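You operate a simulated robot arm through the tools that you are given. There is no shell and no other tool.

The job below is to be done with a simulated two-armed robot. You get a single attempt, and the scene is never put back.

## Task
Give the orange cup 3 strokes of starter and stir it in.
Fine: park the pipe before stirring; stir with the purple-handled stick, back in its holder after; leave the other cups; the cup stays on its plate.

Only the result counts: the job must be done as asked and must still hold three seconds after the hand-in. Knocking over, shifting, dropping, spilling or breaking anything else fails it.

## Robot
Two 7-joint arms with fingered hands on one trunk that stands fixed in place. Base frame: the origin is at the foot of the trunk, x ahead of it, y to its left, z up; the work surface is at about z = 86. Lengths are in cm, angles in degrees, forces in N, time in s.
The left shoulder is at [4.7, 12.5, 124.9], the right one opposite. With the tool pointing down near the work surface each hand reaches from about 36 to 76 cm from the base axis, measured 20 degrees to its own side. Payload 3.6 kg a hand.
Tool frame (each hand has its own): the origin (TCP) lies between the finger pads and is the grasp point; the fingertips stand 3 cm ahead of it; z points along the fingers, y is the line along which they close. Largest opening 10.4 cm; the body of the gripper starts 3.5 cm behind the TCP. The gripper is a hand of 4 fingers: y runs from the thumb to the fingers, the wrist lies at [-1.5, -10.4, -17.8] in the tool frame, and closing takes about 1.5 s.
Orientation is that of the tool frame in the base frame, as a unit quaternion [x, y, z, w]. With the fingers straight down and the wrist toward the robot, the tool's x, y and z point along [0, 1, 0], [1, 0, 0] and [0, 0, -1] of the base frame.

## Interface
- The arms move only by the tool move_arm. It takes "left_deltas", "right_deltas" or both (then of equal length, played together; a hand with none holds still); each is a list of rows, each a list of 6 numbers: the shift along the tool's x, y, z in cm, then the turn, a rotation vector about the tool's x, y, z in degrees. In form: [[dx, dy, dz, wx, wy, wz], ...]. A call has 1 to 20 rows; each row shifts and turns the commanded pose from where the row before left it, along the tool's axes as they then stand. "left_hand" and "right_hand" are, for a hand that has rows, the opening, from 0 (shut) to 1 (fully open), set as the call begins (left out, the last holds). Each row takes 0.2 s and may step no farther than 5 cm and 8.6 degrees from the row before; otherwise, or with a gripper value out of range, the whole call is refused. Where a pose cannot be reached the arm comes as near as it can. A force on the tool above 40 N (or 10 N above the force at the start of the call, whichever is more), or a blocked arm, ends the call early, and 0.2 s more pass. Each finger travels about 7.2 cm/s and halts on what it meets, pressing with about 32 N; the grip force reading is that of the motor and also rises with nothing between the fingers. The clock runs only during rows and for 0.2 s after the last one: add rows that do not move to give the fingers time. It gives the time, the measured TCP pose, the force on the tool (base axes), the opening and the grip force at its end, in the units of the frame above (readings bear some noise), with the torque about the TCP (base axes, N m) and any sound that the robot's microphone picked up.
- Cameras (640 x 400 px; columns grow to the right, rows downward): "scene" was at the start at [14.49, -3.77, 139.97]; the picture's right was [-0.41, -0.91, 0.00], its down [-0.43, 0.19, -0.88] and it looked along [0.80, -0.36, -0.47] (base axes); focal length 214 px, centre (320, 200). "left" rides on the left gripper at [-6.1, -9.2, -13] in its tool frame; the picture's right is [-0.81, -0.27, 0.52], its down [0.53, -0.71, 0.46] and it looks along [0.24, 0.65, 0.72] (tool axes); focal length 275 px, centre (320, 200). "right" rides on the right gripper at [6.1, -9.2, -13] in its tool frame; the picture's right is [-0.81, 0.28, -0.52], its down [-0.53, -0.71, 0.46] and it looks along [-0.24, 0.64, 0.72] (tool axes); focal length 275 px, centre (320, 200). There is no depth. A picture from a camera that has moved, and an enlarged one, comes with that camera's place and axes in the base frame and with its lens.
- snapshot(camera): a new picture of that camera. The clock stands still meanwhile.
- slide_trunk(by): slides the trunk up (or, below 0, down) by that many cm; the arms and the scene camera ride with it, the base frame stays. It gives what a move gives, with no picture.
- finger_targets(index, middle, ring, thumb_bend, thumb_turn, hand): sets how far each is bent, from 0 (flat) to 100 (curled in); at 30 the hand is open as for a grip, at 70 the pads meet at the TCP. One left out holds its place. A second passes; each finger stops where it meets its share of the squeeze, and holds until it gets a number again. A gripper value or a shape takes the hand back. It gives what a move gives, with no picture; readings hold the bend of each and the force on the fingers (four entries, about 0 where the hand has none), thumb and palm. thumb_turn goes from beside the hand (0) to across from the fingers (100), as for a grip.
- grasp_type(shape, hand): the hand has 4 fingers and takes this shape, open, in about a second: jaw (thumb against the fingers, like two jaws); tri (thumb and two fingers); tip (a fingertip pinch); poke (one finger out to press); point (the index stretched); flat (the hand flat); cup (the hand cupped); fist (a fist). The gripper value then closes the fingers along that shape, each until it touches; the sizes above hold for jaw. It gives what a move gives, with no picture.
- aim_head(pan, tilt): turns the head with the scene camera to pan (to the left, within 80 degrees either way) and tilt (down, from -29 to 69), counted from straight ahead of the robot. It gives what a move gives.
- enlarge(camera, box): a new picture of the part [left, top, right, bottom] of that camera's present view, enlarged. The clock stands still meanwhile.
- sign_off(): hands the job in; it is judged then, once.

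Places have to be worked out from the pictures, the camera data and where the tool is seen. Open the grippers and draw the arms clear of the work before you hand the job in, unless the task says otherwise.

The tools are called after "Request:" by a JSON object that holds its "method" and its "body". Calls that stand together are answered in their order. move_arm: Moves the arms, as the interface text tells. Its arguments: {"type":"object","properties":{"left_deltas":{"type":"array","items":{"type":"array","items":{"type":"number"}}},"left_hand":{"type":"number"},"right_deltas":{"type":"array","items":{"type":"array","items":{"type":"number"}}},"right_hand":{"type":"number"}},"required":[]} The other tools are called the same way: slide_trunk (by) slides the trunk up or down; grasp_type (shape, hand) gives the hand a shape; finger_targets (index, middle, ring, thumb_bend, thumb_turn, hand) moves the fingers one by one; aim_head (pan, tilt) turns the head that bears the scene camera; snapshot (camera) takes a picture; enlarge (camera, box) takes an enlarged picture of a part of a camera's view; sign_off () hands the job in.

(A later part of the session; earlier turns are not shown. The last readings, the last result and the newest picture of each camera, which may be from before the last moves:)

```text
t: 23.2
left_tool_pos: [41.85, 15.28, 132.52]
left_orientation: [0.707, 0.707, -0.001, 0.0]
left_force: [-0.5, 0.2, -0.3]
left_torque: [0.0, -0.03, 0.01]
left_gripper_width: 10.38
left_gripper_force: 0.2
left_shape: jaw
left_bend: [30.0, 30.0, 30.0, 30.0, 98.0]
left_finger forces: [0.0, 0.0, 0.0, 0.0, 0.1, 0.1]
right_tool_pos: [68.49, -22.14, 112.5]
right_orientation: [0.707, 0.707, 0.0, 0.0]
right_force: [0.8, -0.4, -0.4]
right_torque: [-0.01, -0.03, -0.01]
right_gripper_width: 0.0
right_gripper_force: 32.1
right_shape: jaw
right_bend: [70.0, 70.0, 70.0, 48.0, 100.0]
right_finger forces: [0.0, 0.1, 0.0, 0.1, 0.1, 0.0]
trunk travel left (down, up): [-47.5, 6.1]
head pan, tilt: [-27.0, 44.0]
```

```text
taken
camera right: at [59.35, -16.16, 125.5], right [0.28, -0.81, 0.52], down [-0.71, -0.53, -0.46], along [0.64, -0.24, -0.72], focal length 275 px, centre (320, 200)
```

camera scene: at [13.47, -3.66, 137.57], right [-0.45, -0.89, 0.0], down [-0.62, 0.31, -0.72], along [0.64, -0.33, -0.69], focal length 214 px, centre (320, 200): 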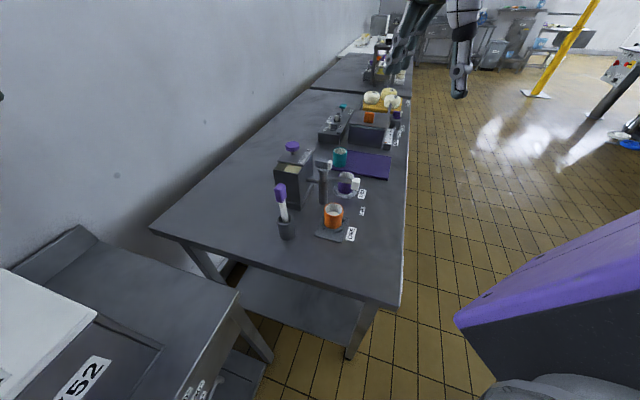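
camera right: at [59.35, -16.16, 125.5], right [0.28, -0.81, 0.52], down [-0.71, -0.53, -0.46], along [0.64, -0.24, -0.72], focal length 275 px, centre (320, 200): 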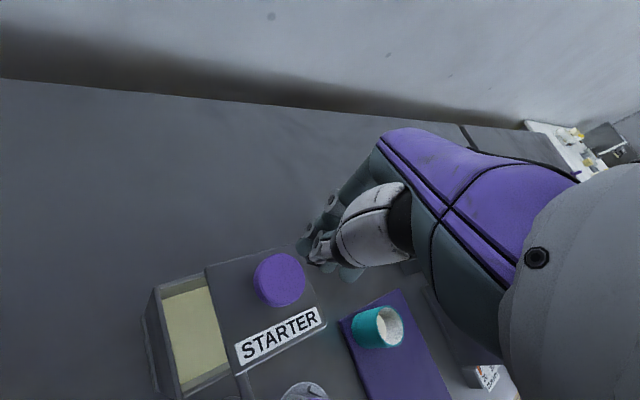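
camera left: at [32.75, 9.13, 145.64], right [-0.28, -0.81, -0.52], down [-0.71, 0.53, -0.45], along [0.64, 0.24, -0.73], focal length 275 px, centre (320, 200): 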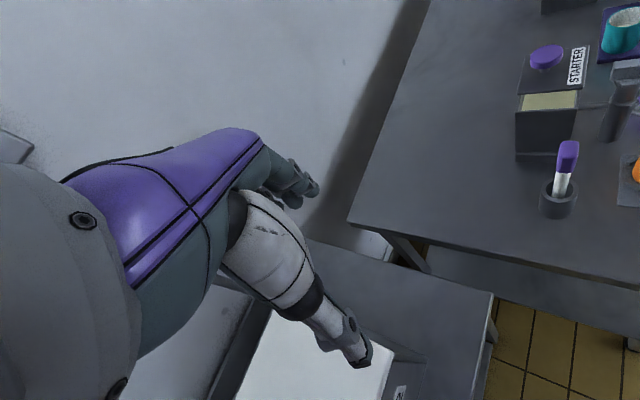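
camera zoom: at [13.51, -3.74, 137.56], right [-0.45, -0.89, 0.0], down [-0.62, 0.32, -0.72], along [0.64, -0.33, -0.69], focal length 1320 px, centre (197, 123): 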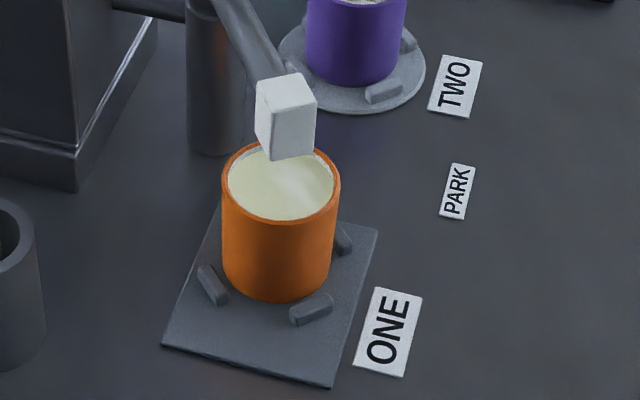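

The starter is in the cup, level below the rim. Now I bring the shut hand to the other (+y) side of the nozzle, about [49.7, -21.4], partly lowered for a check.

Request:
{"method": "move_arm", "body": {"right_deltas": [[0.15, -3.75, 0, 0, 0, 0], [0.15, -3.75, 0, 0, 0, 0], [0.15, -3.75, 0, 0, 0, 0], [0.15, -3.75, 0, 0, 0, 0], [0.15, -3.75, 0, 0, 0, 0], [0, 0, 3, 0, 0, 0], [0, 0, 3, 0, 0, 0], [0, 0, 2.5, 0, 0, 0], [0, 0, 0, 0, 0, 0]]}}

Request:
{"method": "enlarge", "body": {"camera": "scene", "box": [270, 120, 390, 250]}}

Request:
{"method": "snapshot", "body": {"camera": "right"}}

```text
t: 25.2
left_tool_pos: [41.71, 15.38, 132.49]
left_orientation: [0.707, 0.707, 0.0, 0.001]
left_force: [-0.3, 0.3, 0.7]
left_torque: [0.0, -0.01, 0.0]
left_gripper_width: 10.36
left_gripper_force: 0.1
left_shape: jaw
left_bend: [30.0, 30.0, 30.0, 30.0, 98.0]
left_finger forces: [0.1, 0.0, 0.0, 0.0, 0.0, 0.0]
right_tool_pos: [49.43, -21.47, 103.83]
right_orientation: [0.707, 0.707, 0.0, 0.0]
right_force: [0.2, 0.8, 0.3]
right_torque: [-0.01, -0.01, 0.0]
right_gripper_width: 0.0
right_gripper_force: 32.0
right_shape: jaw
right_bend: [70.0, 70.0, 70.0, 48.0, 100.0]
right_finger forces: [0.1, 0.0, 0.0, 0.1, 0.0, 0.0]
trunk travel left (down, up): [-47.5, 6.1]
head pan, tilt: [-27.0, 44.0]
```

```text
3.08 times, centred on (330, 185) of scene
camera zoom: at [13.47, -3.73, 137.57], right [-0.45, -0.89, 0.0], down [-0.62, 0.32, -0.72], along [0.64, -0.33, -0.69], focal length 660 px, centre (289, 246)
```

zoom: 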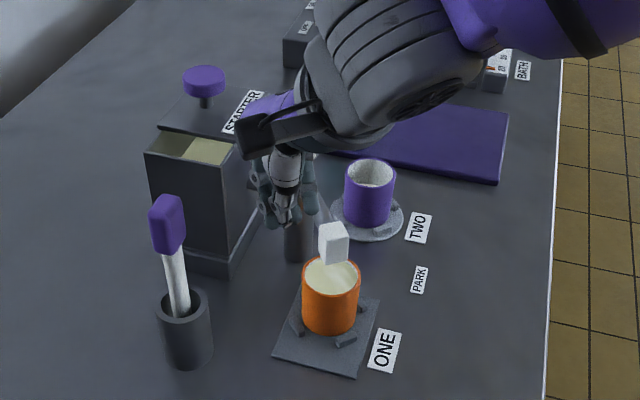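

```text
taken
camera right: at [40.34, -15.41, 116.89], right [0.27, -0.81, 0.52], down [-0.71, -0.53, -0.46], along [0.65, -0.24, -0.72], focal length 275 px, centre (320, 200)
```

right: 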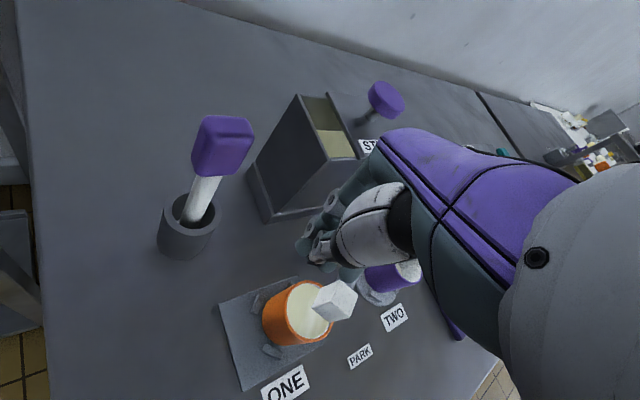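

Clear of everything. I lower the fingers beside the nozzle and push it along the arc back toward PARK, first to about -150°.

Request:
{"method": "move_arm", "body": {"right_deltas": [[0, 0, 2, 0, 0, 0], [0, 0, 2.1, 0, 0, 0], [-0.86, -0.07, 0, 0, 0, 0], [-0.86, -0.07, 0, 0, 0, 0], [-0.86, -0.06, 0, 0, 0, 0], [-0.98, -0.31, 0, 0, 0, 0], [-0.98, -0.32, 0, 0, 0, 0], [-0.93, -0.12, 0, 0, 0, 0], [-0.93, -0.12, 0, 0, 0, 0], [-0.93, 0.04, 0, 0, 0, 0], [-0.94, 0.04, 0, 0, 0, 0], [-0.91, 0.21, 0, 0, 0, 0], [-0.92, 0.21, 0, 0, 0, 0], [0, 0, 0, 0, 0, 0]]}}

Request:
{"method": "enlarge", "body": {"camera": "scene", "box": [270, 120, 390, 250]}}

Request:
{"method": "snapshot", "body": {"camera": "right"}}

```text
t: 28.2
left_tool_pos: [41.93, 15.42, 132.41]
left_orientation: [0.707, 0.707, -0.001, 0.0]
left_force: [0.4, 0.4, 0.2]
left_torque: [0.02, 0.0, -0.04]
left_gripper_width: 10.34
left_gripper_force: 0.0
left_shape: jaw
left_bend: [30.0, 30.0, 30.0, 30.0, 98.0]
left_finger forces: [0.0, 0.1, 0.0, 0.0, 0.0, 0.0]
right_tool_pos: [48.88, -31.64, 99.74]
right_orientation: [0.707, 0.707, 0.0, 0.0]
right_force: [-0.1, -0.1, -0.1]
right_torque: [0.0, -0.02, -0.01]
right_gripper_width: 0.01
right_gripper_force: 31.7
right_shape: jaw
right_bend: [70.0, 70.0, 70.0, 48.0, 100.0]
right_finger forces: [0.1, 0.3, 0.1, 0.1, 0.1, 0.0]
trunk travel left (down, up): [-47.5, 6.1]
head pan, tilt: [-27.0, 44.0]
```

```text
3.08 times, centred on (330, 185) of scene
camera zoom: at [13.5, -3.73, 137.56], right [-0.45, -0.89, 0.0], down [-0.62, 0.32, -0.72], along [0.64, -0.33, -0.69], focal length 660 px, centre (289, 246)
```

zoom: 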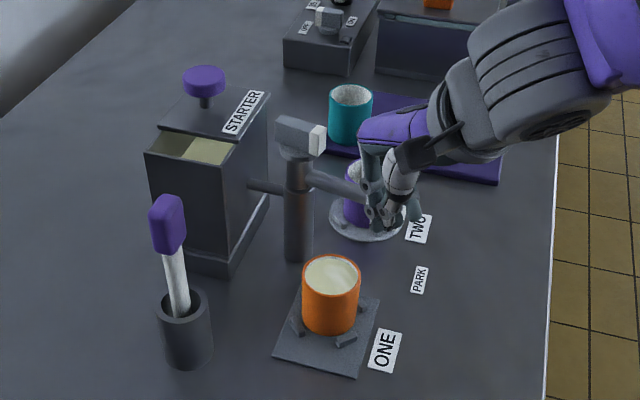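

```text
taken
camera right: at [39.73, -25.54, 112.81], right [0.28, -0.81, 0.52], down [-0.71, -0.53, -0.46], along [0.64, -0.24, -0.72], focal length 275 px, centre (320, 200)
```

right: 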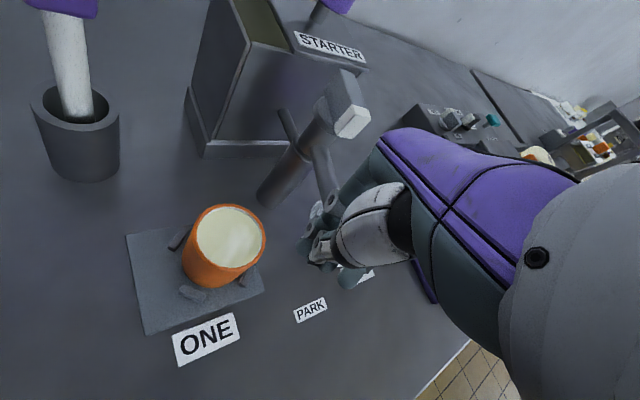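

The handle block shows the pipe at about -142°, some 6° short of PARK. I push about 1.1 cm more along the arc, then back the fingers off to see the nozzle.

Request:
{"method": "move_arm", "body": {"right_deltas": [[-0.42, 0.35, 0, 0, 0, 0], [-0.42, 0.37, 0, 0, 0, 0], [0, 0, 0, 0, 0, 0], [0.8, -0.8, 0, 0, 0, 0], [1, -1, 0, 0, 0, 0], [0.5, -1.5, 0, 0, 0, 0], [0, 0, 0, 0, 0, 0]]}}

Request:
{"method": "enlarge", "body": {"camera": "scene", "box": [270, 120, 390, 250]}}

Request:
{"method": "snapshot", "body": {"camera": "right"}}

```text
t: 29.8
left_tool_pos: [41.88, 15.28, 132.51]
left_orientation: [0.707, 0.707, -0.001, -0.001]
left_force: [0.4, -0.1, 0.4]
left_torque: [-0.01, 0.02, -0.01]
left_gripper_width: 10.38
left_gripper_force: 0.0
left_shape: jaw
left_bend: [30.0, 30.0, 30.0, 30.0, 98.0]
left_finger forces: [0.1, 0.0, 0.0, 0.0, 0.0, 0.0]
right_tool_pos: [46.4, -30.13, 99.74]
right_orientation: [0.707, 0.707, 0.0, 0.0]
right_force: [-0.2, 0.8, 0.0]
right_torque: [0.0, -0.01, 0.02]
right_gripper_width: 0.01
right_gripper_force: 32.2
right_shape: jaw
right_bend: [70.0, 70.0, 70.0, 48.0, 100.0]
right_finger forces: [0.1, 0.1, 0.0, 0.1, 0.1, 0.0]
trunk travel left (down, up): [-47.5, 6.1]
head pan, tilt: [-27.0, 44.0]
```

```text
3.08 times, centred on (330, 185) of scene
camera zoom: at [13.53, -3.72, 137.56], right [-0.45, -0.89, 0.0], down [-0.62, 0.32, -0.72], along [0.64, -0.33, -0.69], focal length 660 px, centre (289, 246)
```

zoom: 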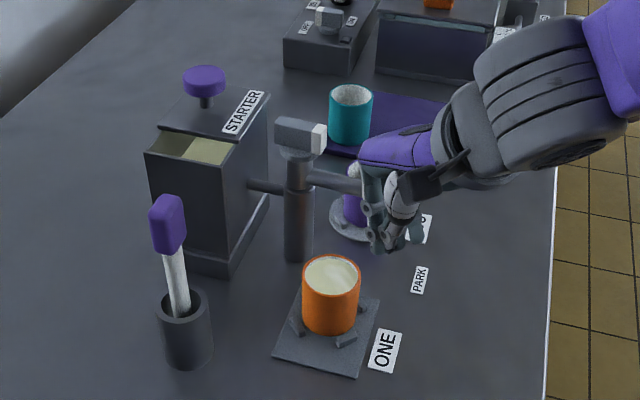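

```text
taken
camera right: at [37.24, -24.05, 112.82], right [0.28, -0.81, 0.52], down [-0.71, -0.53, -0.46], along [0.64, -0.24, -0.72], focal length 275 px, centre (320, 200)
```

right: 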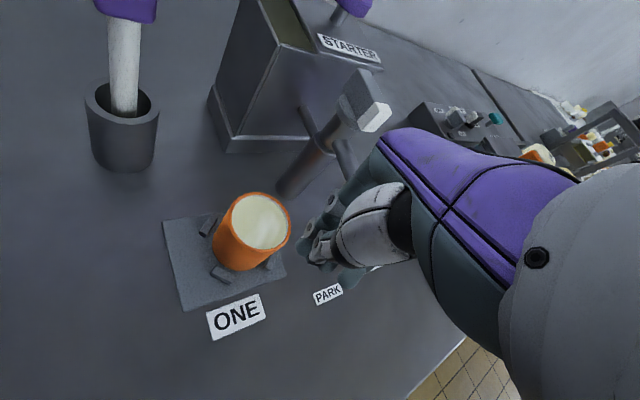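

The pipe looks back at PARK. I rise and withdraw to see it fully.

Request:
{"method": "move_arm", "body": {"right_deltas": [[0, -1, -3, 0, 0, 0], [0, -1, -4, 0, 0, 0], [0, -1, -4, 0, 0, 0], [0, -1, -4, 0, 0, 0], [0, 0, -3, 0, 0, 0]]}}

Request:
{"method": "enlarge", "body": {"camera": "scene", "box": [270, 120, 390, 250]}}

Request:
{"method": "enlarge", "body": {"camera": "right", "box": [100, 50, 400, 290]}}

```text
t: 31.0
left_tool_pos: [41.84, 15.35, 132.68]
left_orientation: [0.707, 0.707, -0.002, 0.0]
left_force: [0.0, 0.2, -0.1]
left_torque: [-0.03, 0.02, -0.01]
left_gripper_width: 10.34
left_gripper_force: 0.0
left_shape: jaw
left_bend: [30.0, 30.0, 30.0, 30.0, 98.0]
left_finger forces: [0.1, 0.0, 0.0, 0.0, 0.0, 0.0]
right_tool_pos: [42.26, -30.14, 117.76]
right_orientation: [0.707, 0.707, 0.001, 0.0]
right_force: [0.5, -0.6, 0.5]
right_torque: [0.01, 0.0, -0.04]
right_gripper_width: 0.0
right_gripper_force: 31.6
right_shape: jaw
right_bend: [70.0, 70.0, 70.0, 48.0, 100.0]
right_finger forces: [0.0, 0.1, 0.0, 0.1, 0.1, 0.0]
trunk travel left (down, up): [-47.5, 6.1]
head pan, tilt: [-27.0, 44.0]
```

```text
3.08 times, centred on (330, 185) of scene
camera zoom: at [13.52, -3.72, 137.56], right [-0.45, -0.89, 0.0], down [-0.62, 0.32, -0.72], along [0.64, -0.33, -0.69], focal length 660 px, centre (289, 246)
```

zoom: 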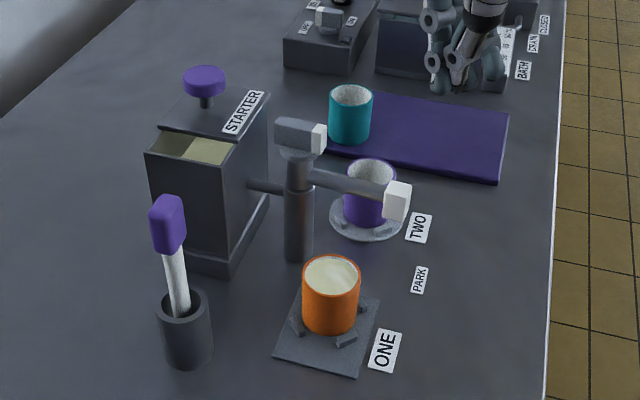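

```text
1.67 times, centred on (250, 170) of right
camera zoom: at [33.14, -24.23, 130.88], right [0.28, -0.81, 0.52], down [-0.71, -0.53, -0.45], along [0.64, -0.24, -0.72], focal length 459 px, centre (437, 250)
```

zoom: 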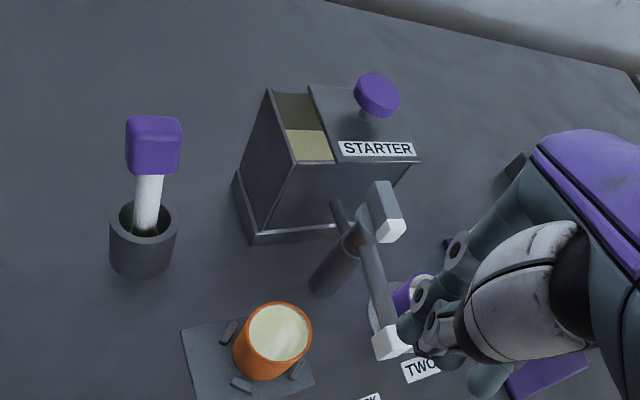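

The nozzle sits at about -141°, some 6.5° short of where it was parked at first (-134°). I go back down and push the remaining 1.1 cm.

Request:
{"method": "move_arm", "body": {"right_deltas": [[0, 0, 3, 0, 0, 0], [0, 1, 4, 0, 0, 0], [0, 1, 4, 0, 0, 0], [0, 1, 4, 0, 0, 0], [0, 1, 3, 0, 0, 0], [-0.7, 1.0, 0, 0, 0, 0], [-0.8, 1.1, 0, 0, 0, 0], [-0.8, 1.05, 0, 0, 0, 0], [-0.45, 0.42, 0, 0, 0, 0], [-0.45, 0.43, 0, 0, 0, 0], [0, 0, 0, 0, 0, 0]]}}

Request:
{"method": "enlarge", "body": {"camera": "scene", "box": [270, 120, 390, 250]}}

```text
t: 33.4
left_tool_pos: [41.91, 15.3, 132.5]
left_orientation: [0.707, 0.708, -0.001, 0.0]
left_force: [0.7, -0.6, -0.3]
left_torque: [0.01, -0.03, 0.01]
left_gripper_width: 10.37
left_gripper_force: 0.2
left_shape: jaw
left_bend: [30.0, 30.0, 30.0, 30.0, 98.0]
left_finger forces: [0.0, 0.0, 0.0, 0.1, 0.1, 0.0]
right_tool_pos: [50.32, -33.2, 99.6]
right_orientation: [0.707, 0.707, -0.001, 0.0]
right_force: [-0.1, 0.5, 0.7]
right_torque: [-0.01, 0.01, 0.02]
right_gripper_width: 0.0
right_gripper_force: 32.1
right_shape: jaw
right_bend: [70.0, 70.0, 70.0, 48.0, 100.0]
right_finger forces: [0.1, 0.7, 0.0, 0.0, 0.0, 0.1]
trunk travel left (down, up): [-47.5, 6.1]
head pan, tilt: [-27.0, 44.0]
```

```text
3.08 times, centred on (330, 185) of scene
camera zoom: at [13.49, -3.74, 137.57], right [-0.45, -0.89, 0.0], down [-0.62, 0.32, -0.72], along [0.64, -0.33, -0.69], focal length 660 px, centre (289, 246)
```

zoom: 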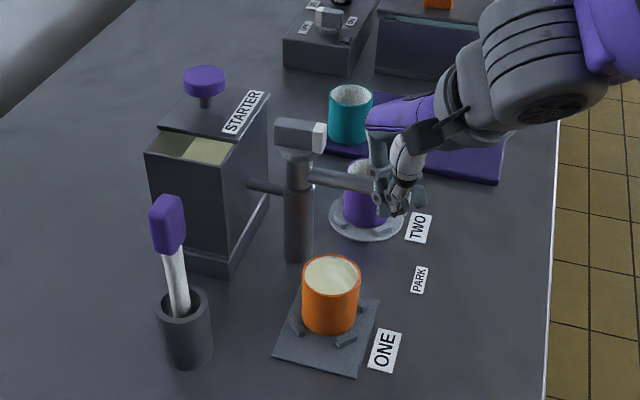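

Good, the pipe turned a bit more. I back off, rise, withdraw and check again.

Request:
{"method": "move_arm", "body": {"right_deltas": [[0.8, -0.8, 0, 0, 0, 0], [1, -1, 0, 0, 0, 0], [1, -2.2, 0, 0, 0, 0], [0, -1, -3, 0, 0, 0], [0, -1, -4, 0, 0, 0], [0, -1, -4, 0, 0, 0], [0, -1, -4, 0, 0, 0], [0, 0, -3, 0, 0, 0]]}}

Request:
{"method": "enlarge", "body": {"camera": "scene", "box": [270, 120, 390, 250]}}

Request:
{"method": "enlarge", "body": {"camera": "scene", "box": [275, 170, 335, 260]}}

Request:
{"method": "enlarge", "body": {"camera": "right", "box": [100, 50, 400, 290]}}

Request:
{"method": "enlarge", "body": {"camera": "left", "box": [500, 100, 640, 240]}}

```text
t: 35.2
left_tool_pos: [41.8, 15.33, 132.53]
left_orientation: [0.707, 0.707, -0.001, 0.0]
left_force: [0.4, 0.0, -0.1]
left_torque: [0.02, 0.03, -0.01]
left_gripper_width: 10.35
left_gripper_force: 0.1
left_shape: jaw
left_bend: [30.0, 30.0, 30.0, 30.0, 98.0]
left_finger forces: [0.0, 0.0, 0.0, 0.0, 0.0, 0.0]
right_tool_pos: [42.03, -30.62, 117.79]
right_orientation: [0.707, 0.708, 0.0, 0.001]
right_force: [0.3, -0.1, -0.7]
right_torque: [-0.01, 0.03, 0.0]
right_gripper_width: 0.0
right_gripper_force: 31.5
right_shape: jaw
right_bend: [70.0, 70.0, 70.0, 48.0, 100.0]
right_finger forces: [0.0, 0.0, 0.0, 0.1, 0.0, 0.1]
trunk travel left (down, up): [-47.5, 6.1]
head pan, tilt: [-27.0, 44.0]
```

```text
3.08 times, centred on (330, 185) of scene
camera zoom: at [13.5, -3.73, 137.56], right [-0.45, -0.89, 0.0], down [-0.62, 0.32, -0.72], along [0.64, -0.33, -0.69], focal length 660 px, centre (289, 246)
```

zoom: 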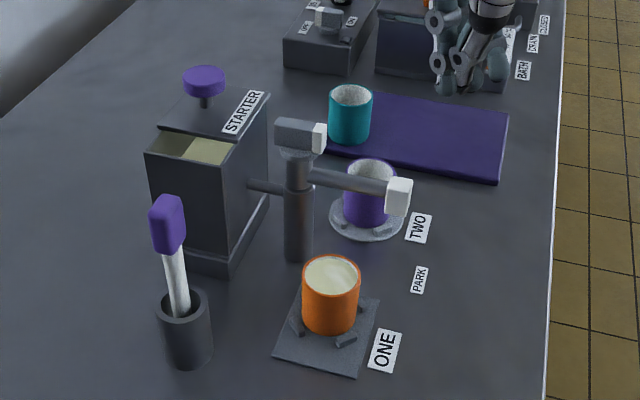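

```text
4.44 times, centred on (305, 215) of scene
camera zoom: at [13.5, -3.73, 137.56], right [-0.45, -0.89, 0.0], down [-0.62, 0.32, -0.72], along [0.64, -0.33, -0.69], focal length 953 px, centre (387, 133)
```

zoom: 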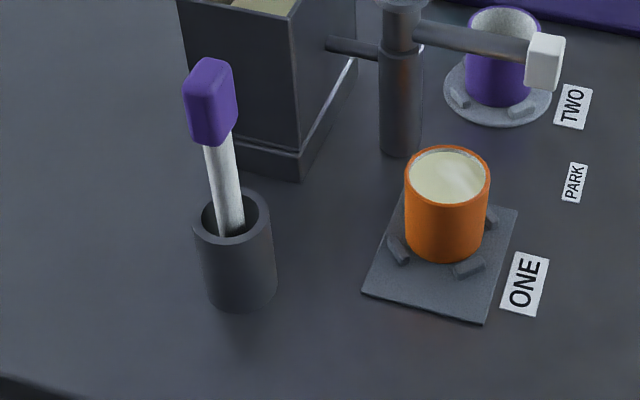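

```text
1.67 times, centred on (250, 170) of right
camera zoom: at [32.85, -24.48, 130.88], right [0.28, -0.81, 0.52], down [-0.71, -0.53, -0.46], along [0.64, -0.24, -0.72], focal length 459 px, centre (437, 250)
```

zoom: 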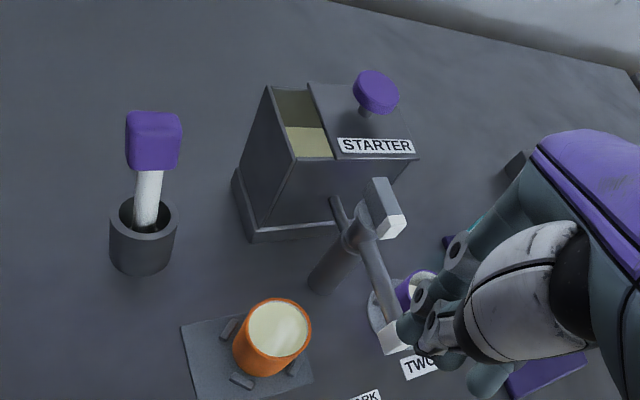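

```text
2.86 times, centred on (570, 170) of left
camera zoom: at [32.69, 9.14, 145.66], right [-0.28, -0.81, -0.52], down [-0.71, 0.53, -0.46], along [0.64, 0.24, -0.73], focal length 786 px, centre (-394, 286)
```

zoom: 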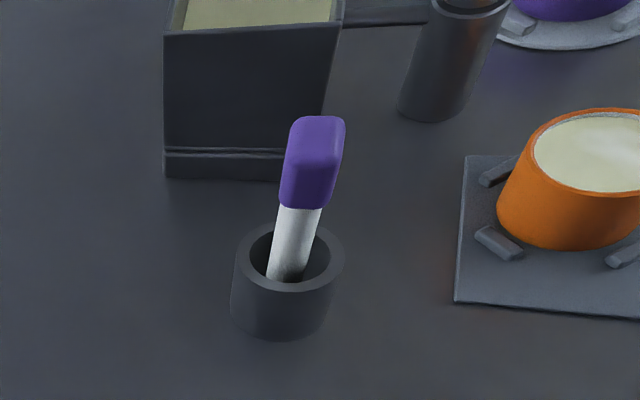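

The nozzle matches its first parked spot. The stick stands almost upright with handle centre at about [51.85, -12.85, 102.9]; I zoom on the handle for its orientation.

Request:
{"method": "enlarge", "body": {"camera": "scene", "box": [280, 178, 310, 243]}}

Request:
{"method": "enlarge", "body": {"camera": "right", "box": [140, 90, 210, 190]}}

Request:
{"method": "enlarge", "body": {"camera": "left", "box": [535, 130, 605, 225]}}

```text
6.15 times, centred on (295, 210) of scene
camera zoom: at [13.5, -3.73, 137.56], right [-0.45, -0.89, 0.0], down [-0.62, 0.32, -0.72], along [0.64, -0.33, -0.69], focal length 1320 px, centre (474, 135)
```

zoom: 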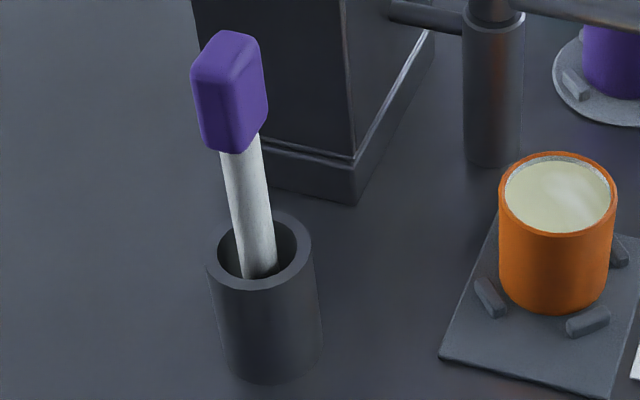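

```text
4.00 times, centred on (175, 140) of right
camera zoom: at [32.85, -24.48, 130.88], right [0.28, -0.81, 0.52], down [-0.71, -0.53, -0.46], along [0.64, -0.24, -0.72], focal length 1101 px, centre (900, 440)
```

zoom: 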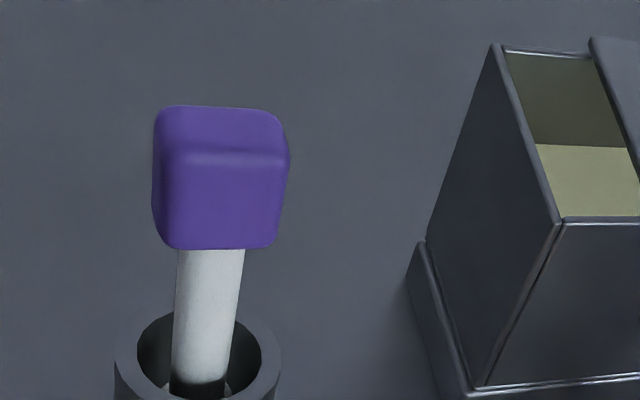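

```text
4.21 times, centred on (570, 178) of left
camera zoom: at [32.69, 9.14, 145.66], right [-0.28, -0.81, -0.52], down [-0.71, 0.53, -0.46], along [0.64, 0.24, -0.73], focal length 1159 px, centre (-733, 295)
```

zoom: 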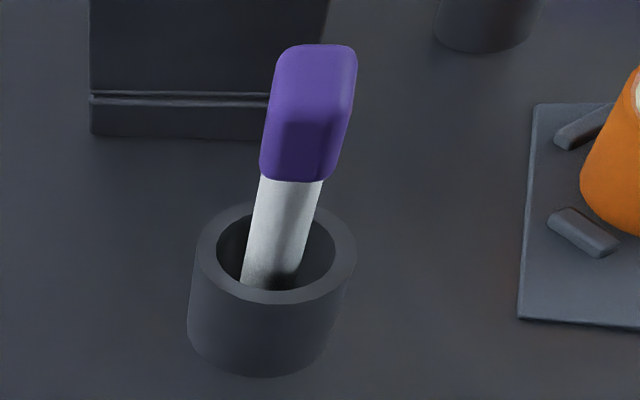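

The handle is a rounded block about 2.6 cm broad along [0.7, -0.7] and 1.6 cm thin along [0.7, 0.7]. I turn the hand 45° so the fingers close across the thin side, open it, and move above the handle.

Request:
{"method": "move_arm", "body": {"right_deltas": [[0, 0, 0, 0, 0, -7.5], [0, 0, 0, 0, 0, -7.5], [0, 0, 0, 0, 0, -7.5], [0, 0, 0, 0, 0, -7.5], [0, 0, 0, 0, 0, -7.5], [0, 0, 0, 0, 0, -7.5], [0.94, 3.25, 0.97, 0, 0, 0], [0.94, 3.25, 0.97, 0, 0, 0], [0.94, 3.25, 0.97, 0, 0, 0], [0.94, 3.25, 0.97, 0, 0, 0], [0.94, 3.25, 0.97, 0, 0, 0], [0.94, 3.25, 0.97, 0, 0, 0], [0, 0, 0, 0, 0, 0]], "right_hand": 1}}

Request:
{"method": "enlarge", "body": {"camera": "scene", "box": [250, 120, 370, 250]}}

Request:
{"method": "snapshot", "body": {"camera": "right"}}

Request:
{"method": "enlarge", "body": {"camera": "left", "box": [480, 60, 640, 240]}}

```text
t: 38.0
left_tool_pos: [41.76, 15.18, 132.59]
left_orientation: [0.707, 0.707, 0.0, 0.0]
left_force: [-1.0, 0.4, 0.5]
left_torque: [0.01, -0.04, 0.03]
left_gripper_width: 10.36
left_gripper_force: 0.2
left_shape: jaw
left_bend: [30.0, 30.0, 30.0, 30.0, 98.0]
left_finger forces: [0.0, 0.0, 0.1, 0.1, 0.0, 0.1]
right_tool_pos: [53.86, -8.49, 111.45]
right_orientation: [0.442, 0.897, -0.014, 0.003]
right_force: [1.0, -0.4, 0.5]
right_torque: [-0.02, 0.0, 0.0]
right_gripper_width: 10.39
right_gripper_force: 0.0
right_shape: jaw
right_bend: [30.0, 30.0, 30.0, 30.0, 98.0]
right_finger forces: [0.1, 0.0, 0.0, 0.1, 0.1, 0.0]
right hand out of reach, approached as far as the arm can: row 4, 5, 6
trunk travel left (down, up): [-47.5, 6.1]
head pan, tilt: [-27.0, 44.0]
```

```text
3.08 times, centred on (310, 185) of scene
camera zoom: at [13.44, -3.82, 137.57], right [-0.45, -0.89, 0.0], down [-0.62, 0.32, -0.72], along [0.64, -0.33, -0.69], focal length 660 px, centre (351, 246)
```

zoom: 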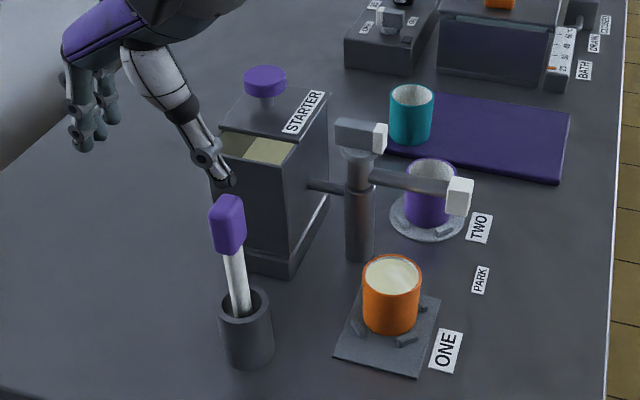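

```text
taken
camera right: at [43.01, -8.94, 124.62], right [0.71, -0.46, 0.53], down [-0.25, -0.87, -0.43], along [0.66, 0.18, -0.73], focal length 275 px, centre (320, 200)
```

right: 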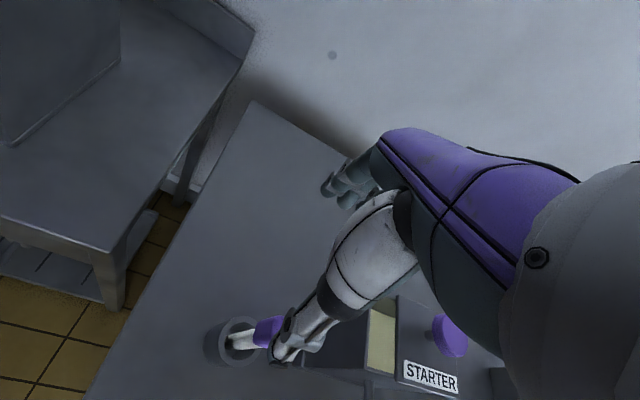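

```text
2.22 times, centred on (560, 150) of left
camera zoom: at [32.63, 9.05, 145.68], right [-0.27, -0.81, -0.52], down [-0.71, 0.53, -0.46], along [0.64, 0.24, -0.72], focal length 612 px, centre (-213, 311)
```

zoom: 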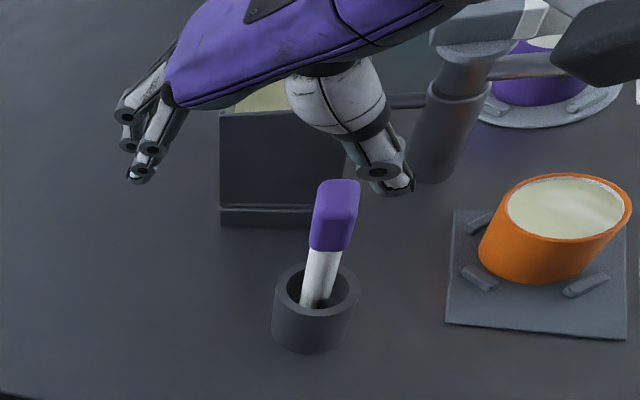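

The wrist limit kept the turn to about 38°, and the hand stands at [53.9, -8.5, 111.5]; nothing was touched. I shift to above the handle, keeping this turn.

Request:
{"method": "move_arm", "body": {"right_deltas": [[-0.74, -1.41, 0, 0, 0, 0], [-0.74, -1.41, 0, 0, 0, 0], [-0.74, -1.41, 0, 0, 0, 0], [0, 0, 0, 0, 0, 0]]}}

Request:
{"method": "enlarge", "body": {"camera": "scene", "box": [250, 120, 370, 250]}}

Request:
{"method": "enlarge", "body": {"camera": "left", "box": [480, 60, 640, 240]}}

```text
t: 39.0
left_tool_pos: [41.85, 15.4, 132.5]
left_orientation: [0.707, 0.707, -0.002, 0.0]
left_force: [0.1, -0.7, -0.1]
left_torque: [0.02, -0.02, 0.02]
left_gripper_width: 10.37
left_gripper_force: 0.0
left_shape: jaw
left_bend: [30.0, 30.0, 30.0, 30.0, 98.0]
left_finger forces: [0.1, 0.0, 0.0, 0.0, 0.0, 0.0]
right_tool_pos: [51.87, -12.94, 111.74]
right_orientation: [0.444, 0.896, -0.015, 0.003]
right_force: [1.2, 0.0, 0.0]
right_torque: [-0.04, -0.02, -0.06]
right_gripper_width: 10.38
right_gripper_force: 0.1
right_shape: jaw
right_bend: [30.0, 30.0, 30.0, 30.0, 98.0]
right_finger forces: [0.0, 0.0, 0.1, 0.1, 0.1, 0.0]
trunk travel left (down, up): [-47.5, 6.1]
head pan, tilt: [-27.0, 44.0]
```

```text
3.08 times, centred on (310, 185) of scene
camera zoom: at [13.52, -3.72, 137.56], right [-0.45, -0.89, 0.0], down [-0.62, 0.32, -0.72], along [0.64, -0.33, -0.69], focal length 660 px, centre (351, 246)
```

zoom: 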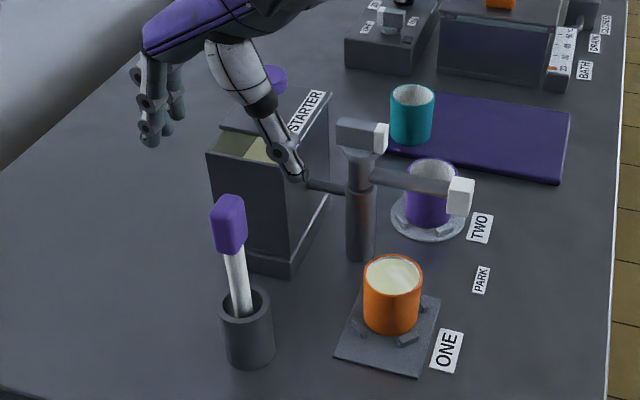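

```text
2.22 times, centred on (560, 150) of left
camera zoom: at [32.71, 9.15, 145.65], right [-0.28, -0.81, -0.52], down [-0.71, 0.53, -0.46], along [0.64, 0.24, -0.73], focal length 612 px, centre (-213, 311)
```

zoom: 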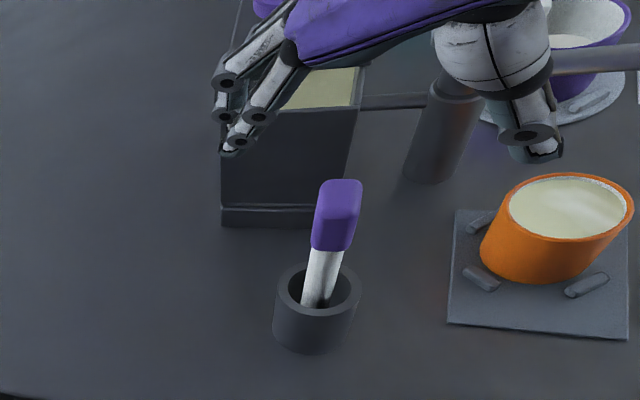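

The TCP stands right over the handle axis ([51.87, -12.94]). I descend to the handle's middle at z ≈ 103 and look before closing.

Request:
{"method": "move_arm", "body": {"right_deltas": [[0, 0, 3, 0, 0, 0], [0, 0, 3, 0, 0, 0], [0, 0, 2.6, 0, 0, 0], [0, 0, 0, 0, 0, 0]]}}

Request:
{"method": "enlarge", "body": {"camera": "scene", "box": [260, 150, 340, 240]}}

Request:
{"method": "enlarge", "body": {"camera": "left", "box": [500, 100, 640, 240]}}

Request:
{"method": "snapshot", "body": {"camera": "right"}}

```text
t: 40.0
left_tool_pos: [41.9, 15.35, 132.63]
left_orientation: [0.707, 0.707, 0.0, 0.0]
left_force: [0.2, 0.6, 0.6]
left_torque: [-0.01, 0.01, 0.02]
left_gripper_width: 10.35
left_gripper_force: 0.0
left_shape: jaw
left_bend: [30.0, 30.0, 30.0, 30.0, 98.0]
left_finger forces: [0.0, 0.0, 0.0, 0.1, 0.0, 0.0]
right_tool_pos: [52.02, -13.02, 103.11]
right_orientation: [0.443, 0.897, -0.015, 0.004]
right_force: [-0.1, 0.0, -0.4]
right_torque: [-0.03, 0.02, -0.01]
right_gripper_width: 10.39
right_gripper_force: 0.2
right_shape: jaw
right_bend: [30.0, 30.0, 30.0, 30.0, 98.0]
right_finger forces: [0.0, 0.0, 0.0, 0.1, 0.1, 0.0]
trunk travel left (down, up): [-47.5, 6.1]
head pan, tilt: [-27.0, 44.0]
```

```text
4.44 times, centred on (300, 195) of scene
camera zoom: at [13.48, -3.74, 137.57], right [-0.45, -0.89, 0.0], down [-0.62, 0.32, -0.72], along [0.64, -0.33, -0.69], focal length 953 px, centre (409, 222)
```

zoom: 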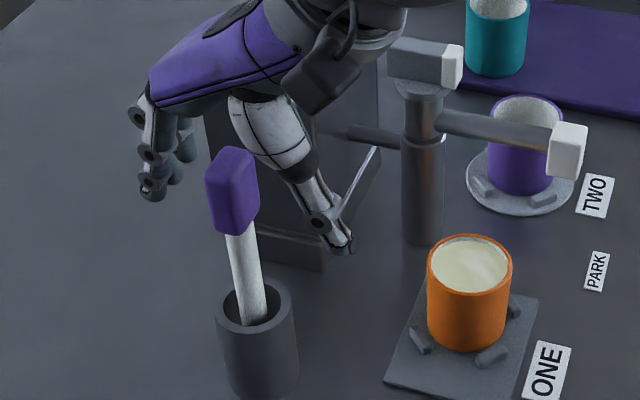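

```text
2.86 times, centred on (570, 170) of left
camera zoom: at [32.67, 9.14, 145.67], right [-0.28, -0.81, -0.52], down [-0.71, 0.53, -0.46], along [0.64, 0.24, -0.73], focal length 786 px, centre (-394, 286)
```

zoom: 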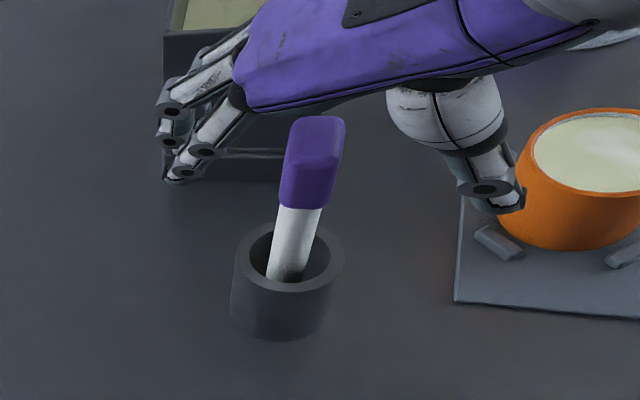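

```text
taken
camera right: at [41.06, -13.55, 116.29], right [0.71, -0.46, 0.53], down [-0.25, -0.87, -0.43], along [0.65, 0.18, -0.73], focal length 275 px, centre (320, 200)
```

right: 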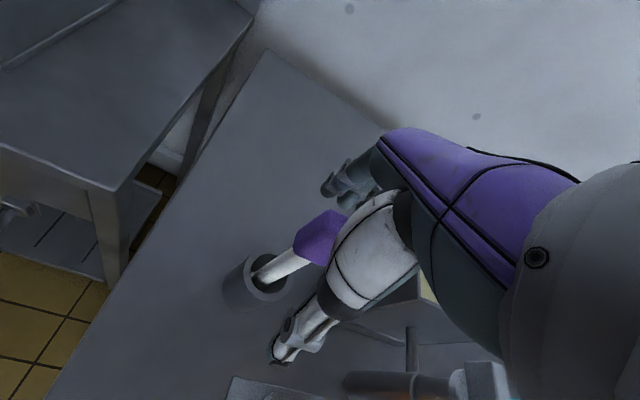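

The handle centre sits within about 0.4 cm of the TCP. I trim that and close the hand on it.

Request:
{"method": "move_arm", "body": {"right_deltas": [[0.25, 0.2, 0.2, 0, 0, 0], [0, 0, 0, 0, 0, 0]]}}

Request:
{"method": "move_arm", "body": {"right_deltas": [[0, 0, 0, 0, 0, 0], [0, 0, 0, 0, 0, 0], [0, 0, 0, 0, 0, 0], [0, 0, 0, 0, 0, 0], [0, 0, 0, 0, 0, 0], [0, 0, 0, 0, 0, 0], [0, 0, 0, 0, 0, 0], [0, 0, 0, 0, 0, 0]], "right_hand": 0}}

Request:
{"method": "enlarge", "body": {"camera": "scene", "box": [260, 150, 340, 240]}}

Request:
{"method": "enlarge", "body": {"camera": "left", "box": [500, 100, 640, 240]}}

```text
t: 40.6
left_tool_pos: [41.84, 15.24, 132.53]
left_orientation: [0.707, 0.708, -0.001, 0.0]
left_force: [0.2, 0.0, 0.9]
left_torque: [0.02, -0.01, 0.01]
left_gripper_width: 10.37
left_gripper_force: 0.0
left_shape: jaw
left_bend: [30.0, 30.0, 30.0, 30.0, 98.0]
left_finger forces: [0.0, 0.0, 0.0, 0.0, 0.0, 0.0]
right_tool_pos: [51.96, -12.93, 102.92]
right_orientation: [0.443, 0.896, -0.015, 0.003]
right_force: [0.0, 0.3, -0.2]
right_torque: [0.03, -0.01, -0.01]
right_gripper_width: 10.38
right_gripper_force: 0.1
right_shape: jaw
right_bend: [30.0, 30.0, 30.0, 30.0, 98.0]
right_finger forces: [0.0, 0.0, 0.0, 0.0, 0.1, 0.1]
trunk travel left (down, up): [-47.5, 6.1]
head pan, tilt: [-27.0, 44.0]
```

```text
t: 42.4
left_tool_pos: [41.87, 15.23, 132.55]
left_orientation: [0.707, 0.707, -0.001, 0.0]
left_force: [0.0, 0.3, 1.0]
left_torque: [-0.01, -0.01, 0.0]
left_gripper_width: 10.35
left_gripper_force: 0.1
left_shape: jaw
left_bend: [30.0, 30.0, 30.0, 30.0, 98.0]
left_finger forces: [0.0, 0.0, 0.0, 0.1, 0.0, 0.0]
right_tool_pos: [51.97, -12.89, 102.93]
right_orientation: [0.443, 0.897, -0.014, 0.003]
right_force: [0.4, -0.3, 0.8]
right_torque: [-0.03, -0.05, 0.0]
right_gripper_width: 1.53
right_gripper_force: 32.3
right_shape: jaw
right_bend: [72.0, 60.0, 68.0, 75.0, 100.0]
right_finger forces: [18.8, 9.1, 0.0, 0.0, 27.8, 0.1]
trunk travel left (down, up): [-47.5, 6.1]
head pan, tilt: [-27.0, 44.0]
```

```text
4.44 times, centred on (300, 195) of scene
camera zoom: at [13.51, -3.74, 137.56], right [-0.45, -0.89, 0.0], down [-0.62, 0.32, -0.72], along [0.64, -0.33, -0.69], focal length 953 px, centre (409, 222)
```

zoom: 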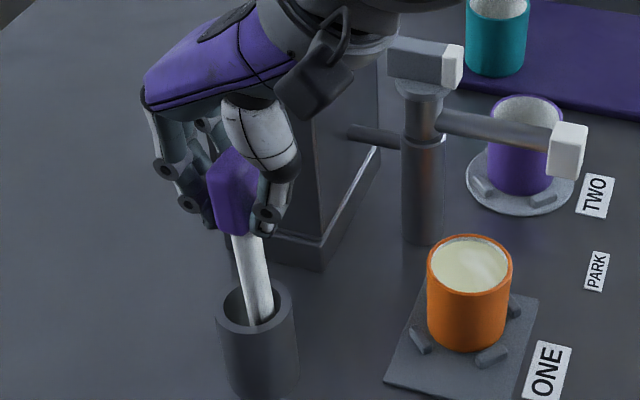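

```text
2.86 times, centred on (570, 170) of left
camera zoom: at [32.7, 9.13, 145.65], right [-0.28, -0.81, -0.52], down [-0.71, 0.53, -0.46], along [0.64, 0.24, -0.73], focal length 786 px, centre (-394, 286)
```

zoom: 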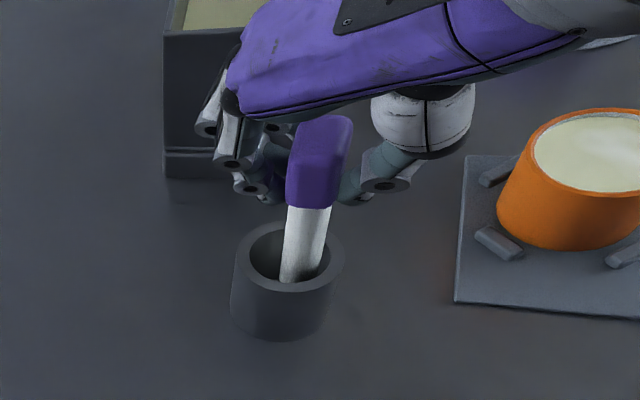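

The handle is held firmly (width 1.5 cm). I lift slowly and check that the stick comes along.

Request:
{"method": "move_arm", "body": {"right_deltas": [[0, 0, -1, 0, 0, 0], [0, 0, -1.5, 0, 0, 0], [0, 0, -2, 0, 0, 0], [0, 0, -2.5, 0, 0, 0], [0, 0, -2.5, 0, 0, 0], [0, 0, -2.5, 0, 0, 0], [0, 0, -2, 0, 0, 0], [0, 0, 0, 0, 0, 0]]}}

Request:
{"method": "enlarge", "body": {"camera": "scene", "box": [250, 110, 380, 250]}}

Request:
{"method": "enlarge", "body": {"camera": "left", "box": [480, 60, 640, 240]}}

```text
t: 44.2
left_tool_pos: [41.88, 15.23, 132.57]
left_orientation: [0.707, 0.707, -0.002, 0.0]
left_force: [-0.3, -0.1, -0.2]
left_torque: [0.0, 0.0, -0.02]
left_gripper_width: 10.34
left_gripper_force: 0.1
left_shape: jaw
left_bend: [30.0, 30.0, 30.0, 30.0, 98.0]
left_finger forces: [0.1, 0.1, 0.0, 0.0, 0.0, 0.0]
right_tool_pos: [51.81, -12.33, 116.91]
right_orientation: [0.443, 0.896, -0.016, 0.004]
right_force: [0.8, 0.3, -1.3]
right_torque: [-0.02, 0.02, -0.02]
right_gripper_width: 1.53
right_gripper_force: 31.6
right_shape: jaw
right_bend: [72.0, 60.0, 68.0, 75.0, 100.0]
right_finger forces: [18.8, 9.1, 0.0, 0.0, 27.8, 0.1]
trunk travel left (down, up): [-47.5, 6.1]
head pan, tilt: [-27.0, 44.0]
```

```text
2.86 times, centred on (315, 180) of scene
camera zoom: at [13.52, -3.74, 137.56], right [-0.45, -0.89, 0.0], down [-0.62, 0.32, -0.72], along [0.64, -0.33, -0.69], focal length 613 px, centre (334, 257)
```

zoom: 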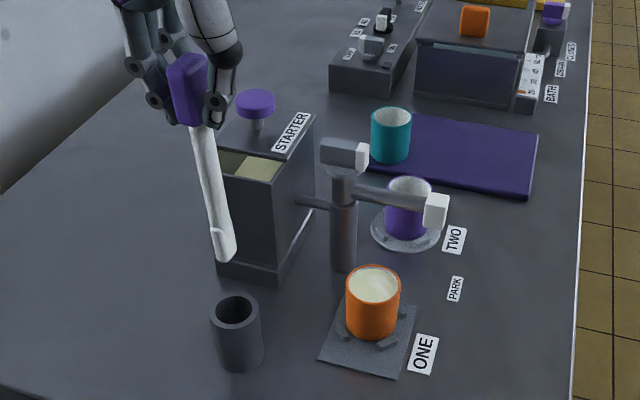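

```text
2.22 times, centred on (560, 150) of left
camera zoom: at [32.72, 9.13, 145.65], right [-0.28, -0.81, -0.52], down [-0.71, 0.53, -0.46], along [0.64, 0.24, -0.73], focal length 612 px, centre (-213, 311)
```

zoom: 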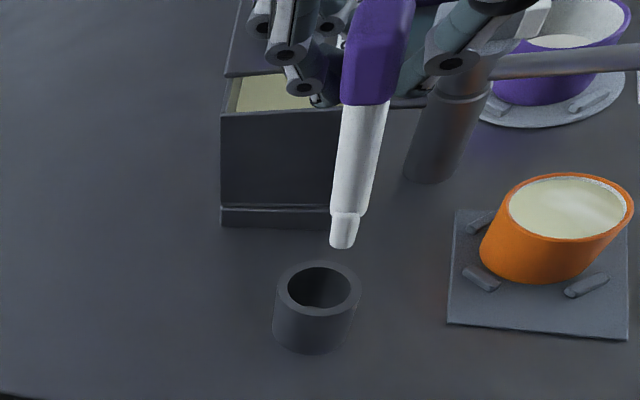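

The stick is free, tip at about [50.95, -12.7, 100.5], some 16.4 cm below the TCP. I turn the hand back to straight and carry it at this height to above the orange cup.

Request:
{"method": "move_arm", "body": {"right_deltas": [[0, 0, 0, 0, 0, 7.5], [0, 0, 0, 0, 0, 7.5], [0, 0, 0, 0, 0, 7.5], [0, 0, 0, 0, 0, 7.5], [0, 0, 0, 0, 0, 7.5], [-2.3, -0.4, 0, 0, 0, 0], [-2.3, -0.4, 0, 0, 0, 0], [-2.3, -0.4, 0, 0, 0, 0], [-2.3, -0.4, 0, 0, 0, 0], [-2.3, -0.4, 0, 0, 0, 0], [-2.3, -0.4, 0, 0, 0, 0], [0, 0, 0, 0, 0, 0]]}}

Request:
{"method": "enlarge", "body": {"camera": "scene", "box": [280, 110, 390, 245]}}

Request:
{"method": "snapshot", "body": {"camera": "right"}}

Request:
{"method": "enlarge", "body": {"camera": "left", "box": [510, 60, 640, 240]}}

```text
t: 46.8
left_tool_pos: [41.89, 15.42, 132.51]
left_orientation: [0.707, 0.707, -0.002, 0.0]
left_force: [1.2, -0.3, 0.1]
left_torque: [-0.02, 0.0, 0.02]
left_gripper_width: 10.34
left_gripper_force: 0.2
left_shape: jaw
left_bend: [30.0, 30.0, 30.0, 30.0, 98.0]
left_finger forces: [0.0, 0.0, 0.0, 0.0, 0.0, 0.0]
right_tool_pos: [49.69, -26.33, 117.25]
right_orientation: [0.707, 0.707, -0.013, 0.008]
right_force: [-0.7, -0.4, -0.7]
right_torque: [-0.03, -0.02, -0.03]
right_gripper_width: 1.57
right_gripper_force: 31.7
right_shape: jaw
right_bend: [72.0, 60.0, 68.0, 75.0, 100.0]
right_finger forces: [18.8, 9.2, 0.0, 0.0, 27.8, 0.0]
trunk travel left (down, up): [-47.5, 6.1]
head pan, tilt: [-27.0, 44.0]
```

```text
2.96 times, centred on (335, 178) of scene
camera zoom: at [13.53, -3.69, 137.56], right [-0.45, -0.89, 0.0], down [-0.62, 0.32, -0.72], along [0.64, -0.33, -0.69], focal length 636 px, centre (276, 267)
```

zoom: 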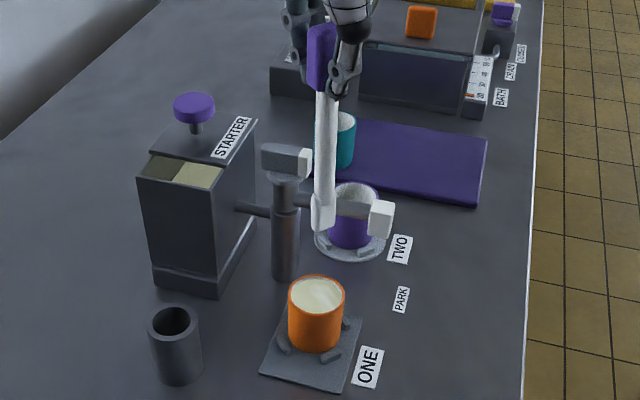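

```text
taken
camera right: at [40.61, -19.85, 130.33], right [0.28, -0.8, 0.54], down [-0.72, -0.54, -0.43], along [0.64, -0.27, -0.72], focal length 275 px, centre (320, 200)
```

right: 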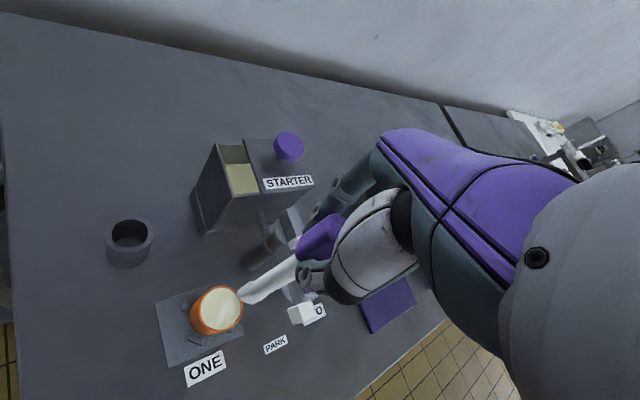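

```text
2.22 times, centred on (575, 150) of left
camera zoom: at [32.72, 9.18, 145.64], right [-0.28, -0.81, -0.52], down [-0.71, 0.53, -0.46], along [0.64, 0.24, -0.73], focal length 612 px, centre (-247, 311)
```

zoom: 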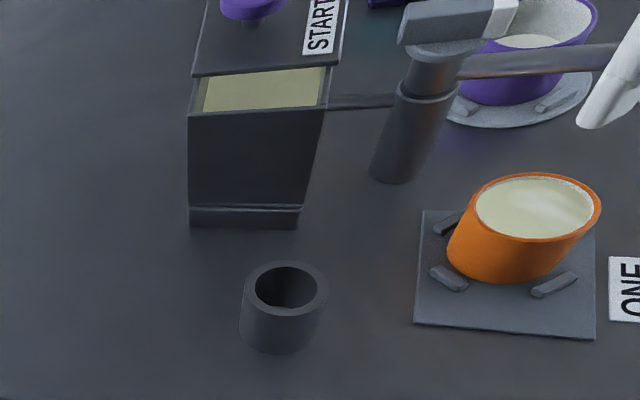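

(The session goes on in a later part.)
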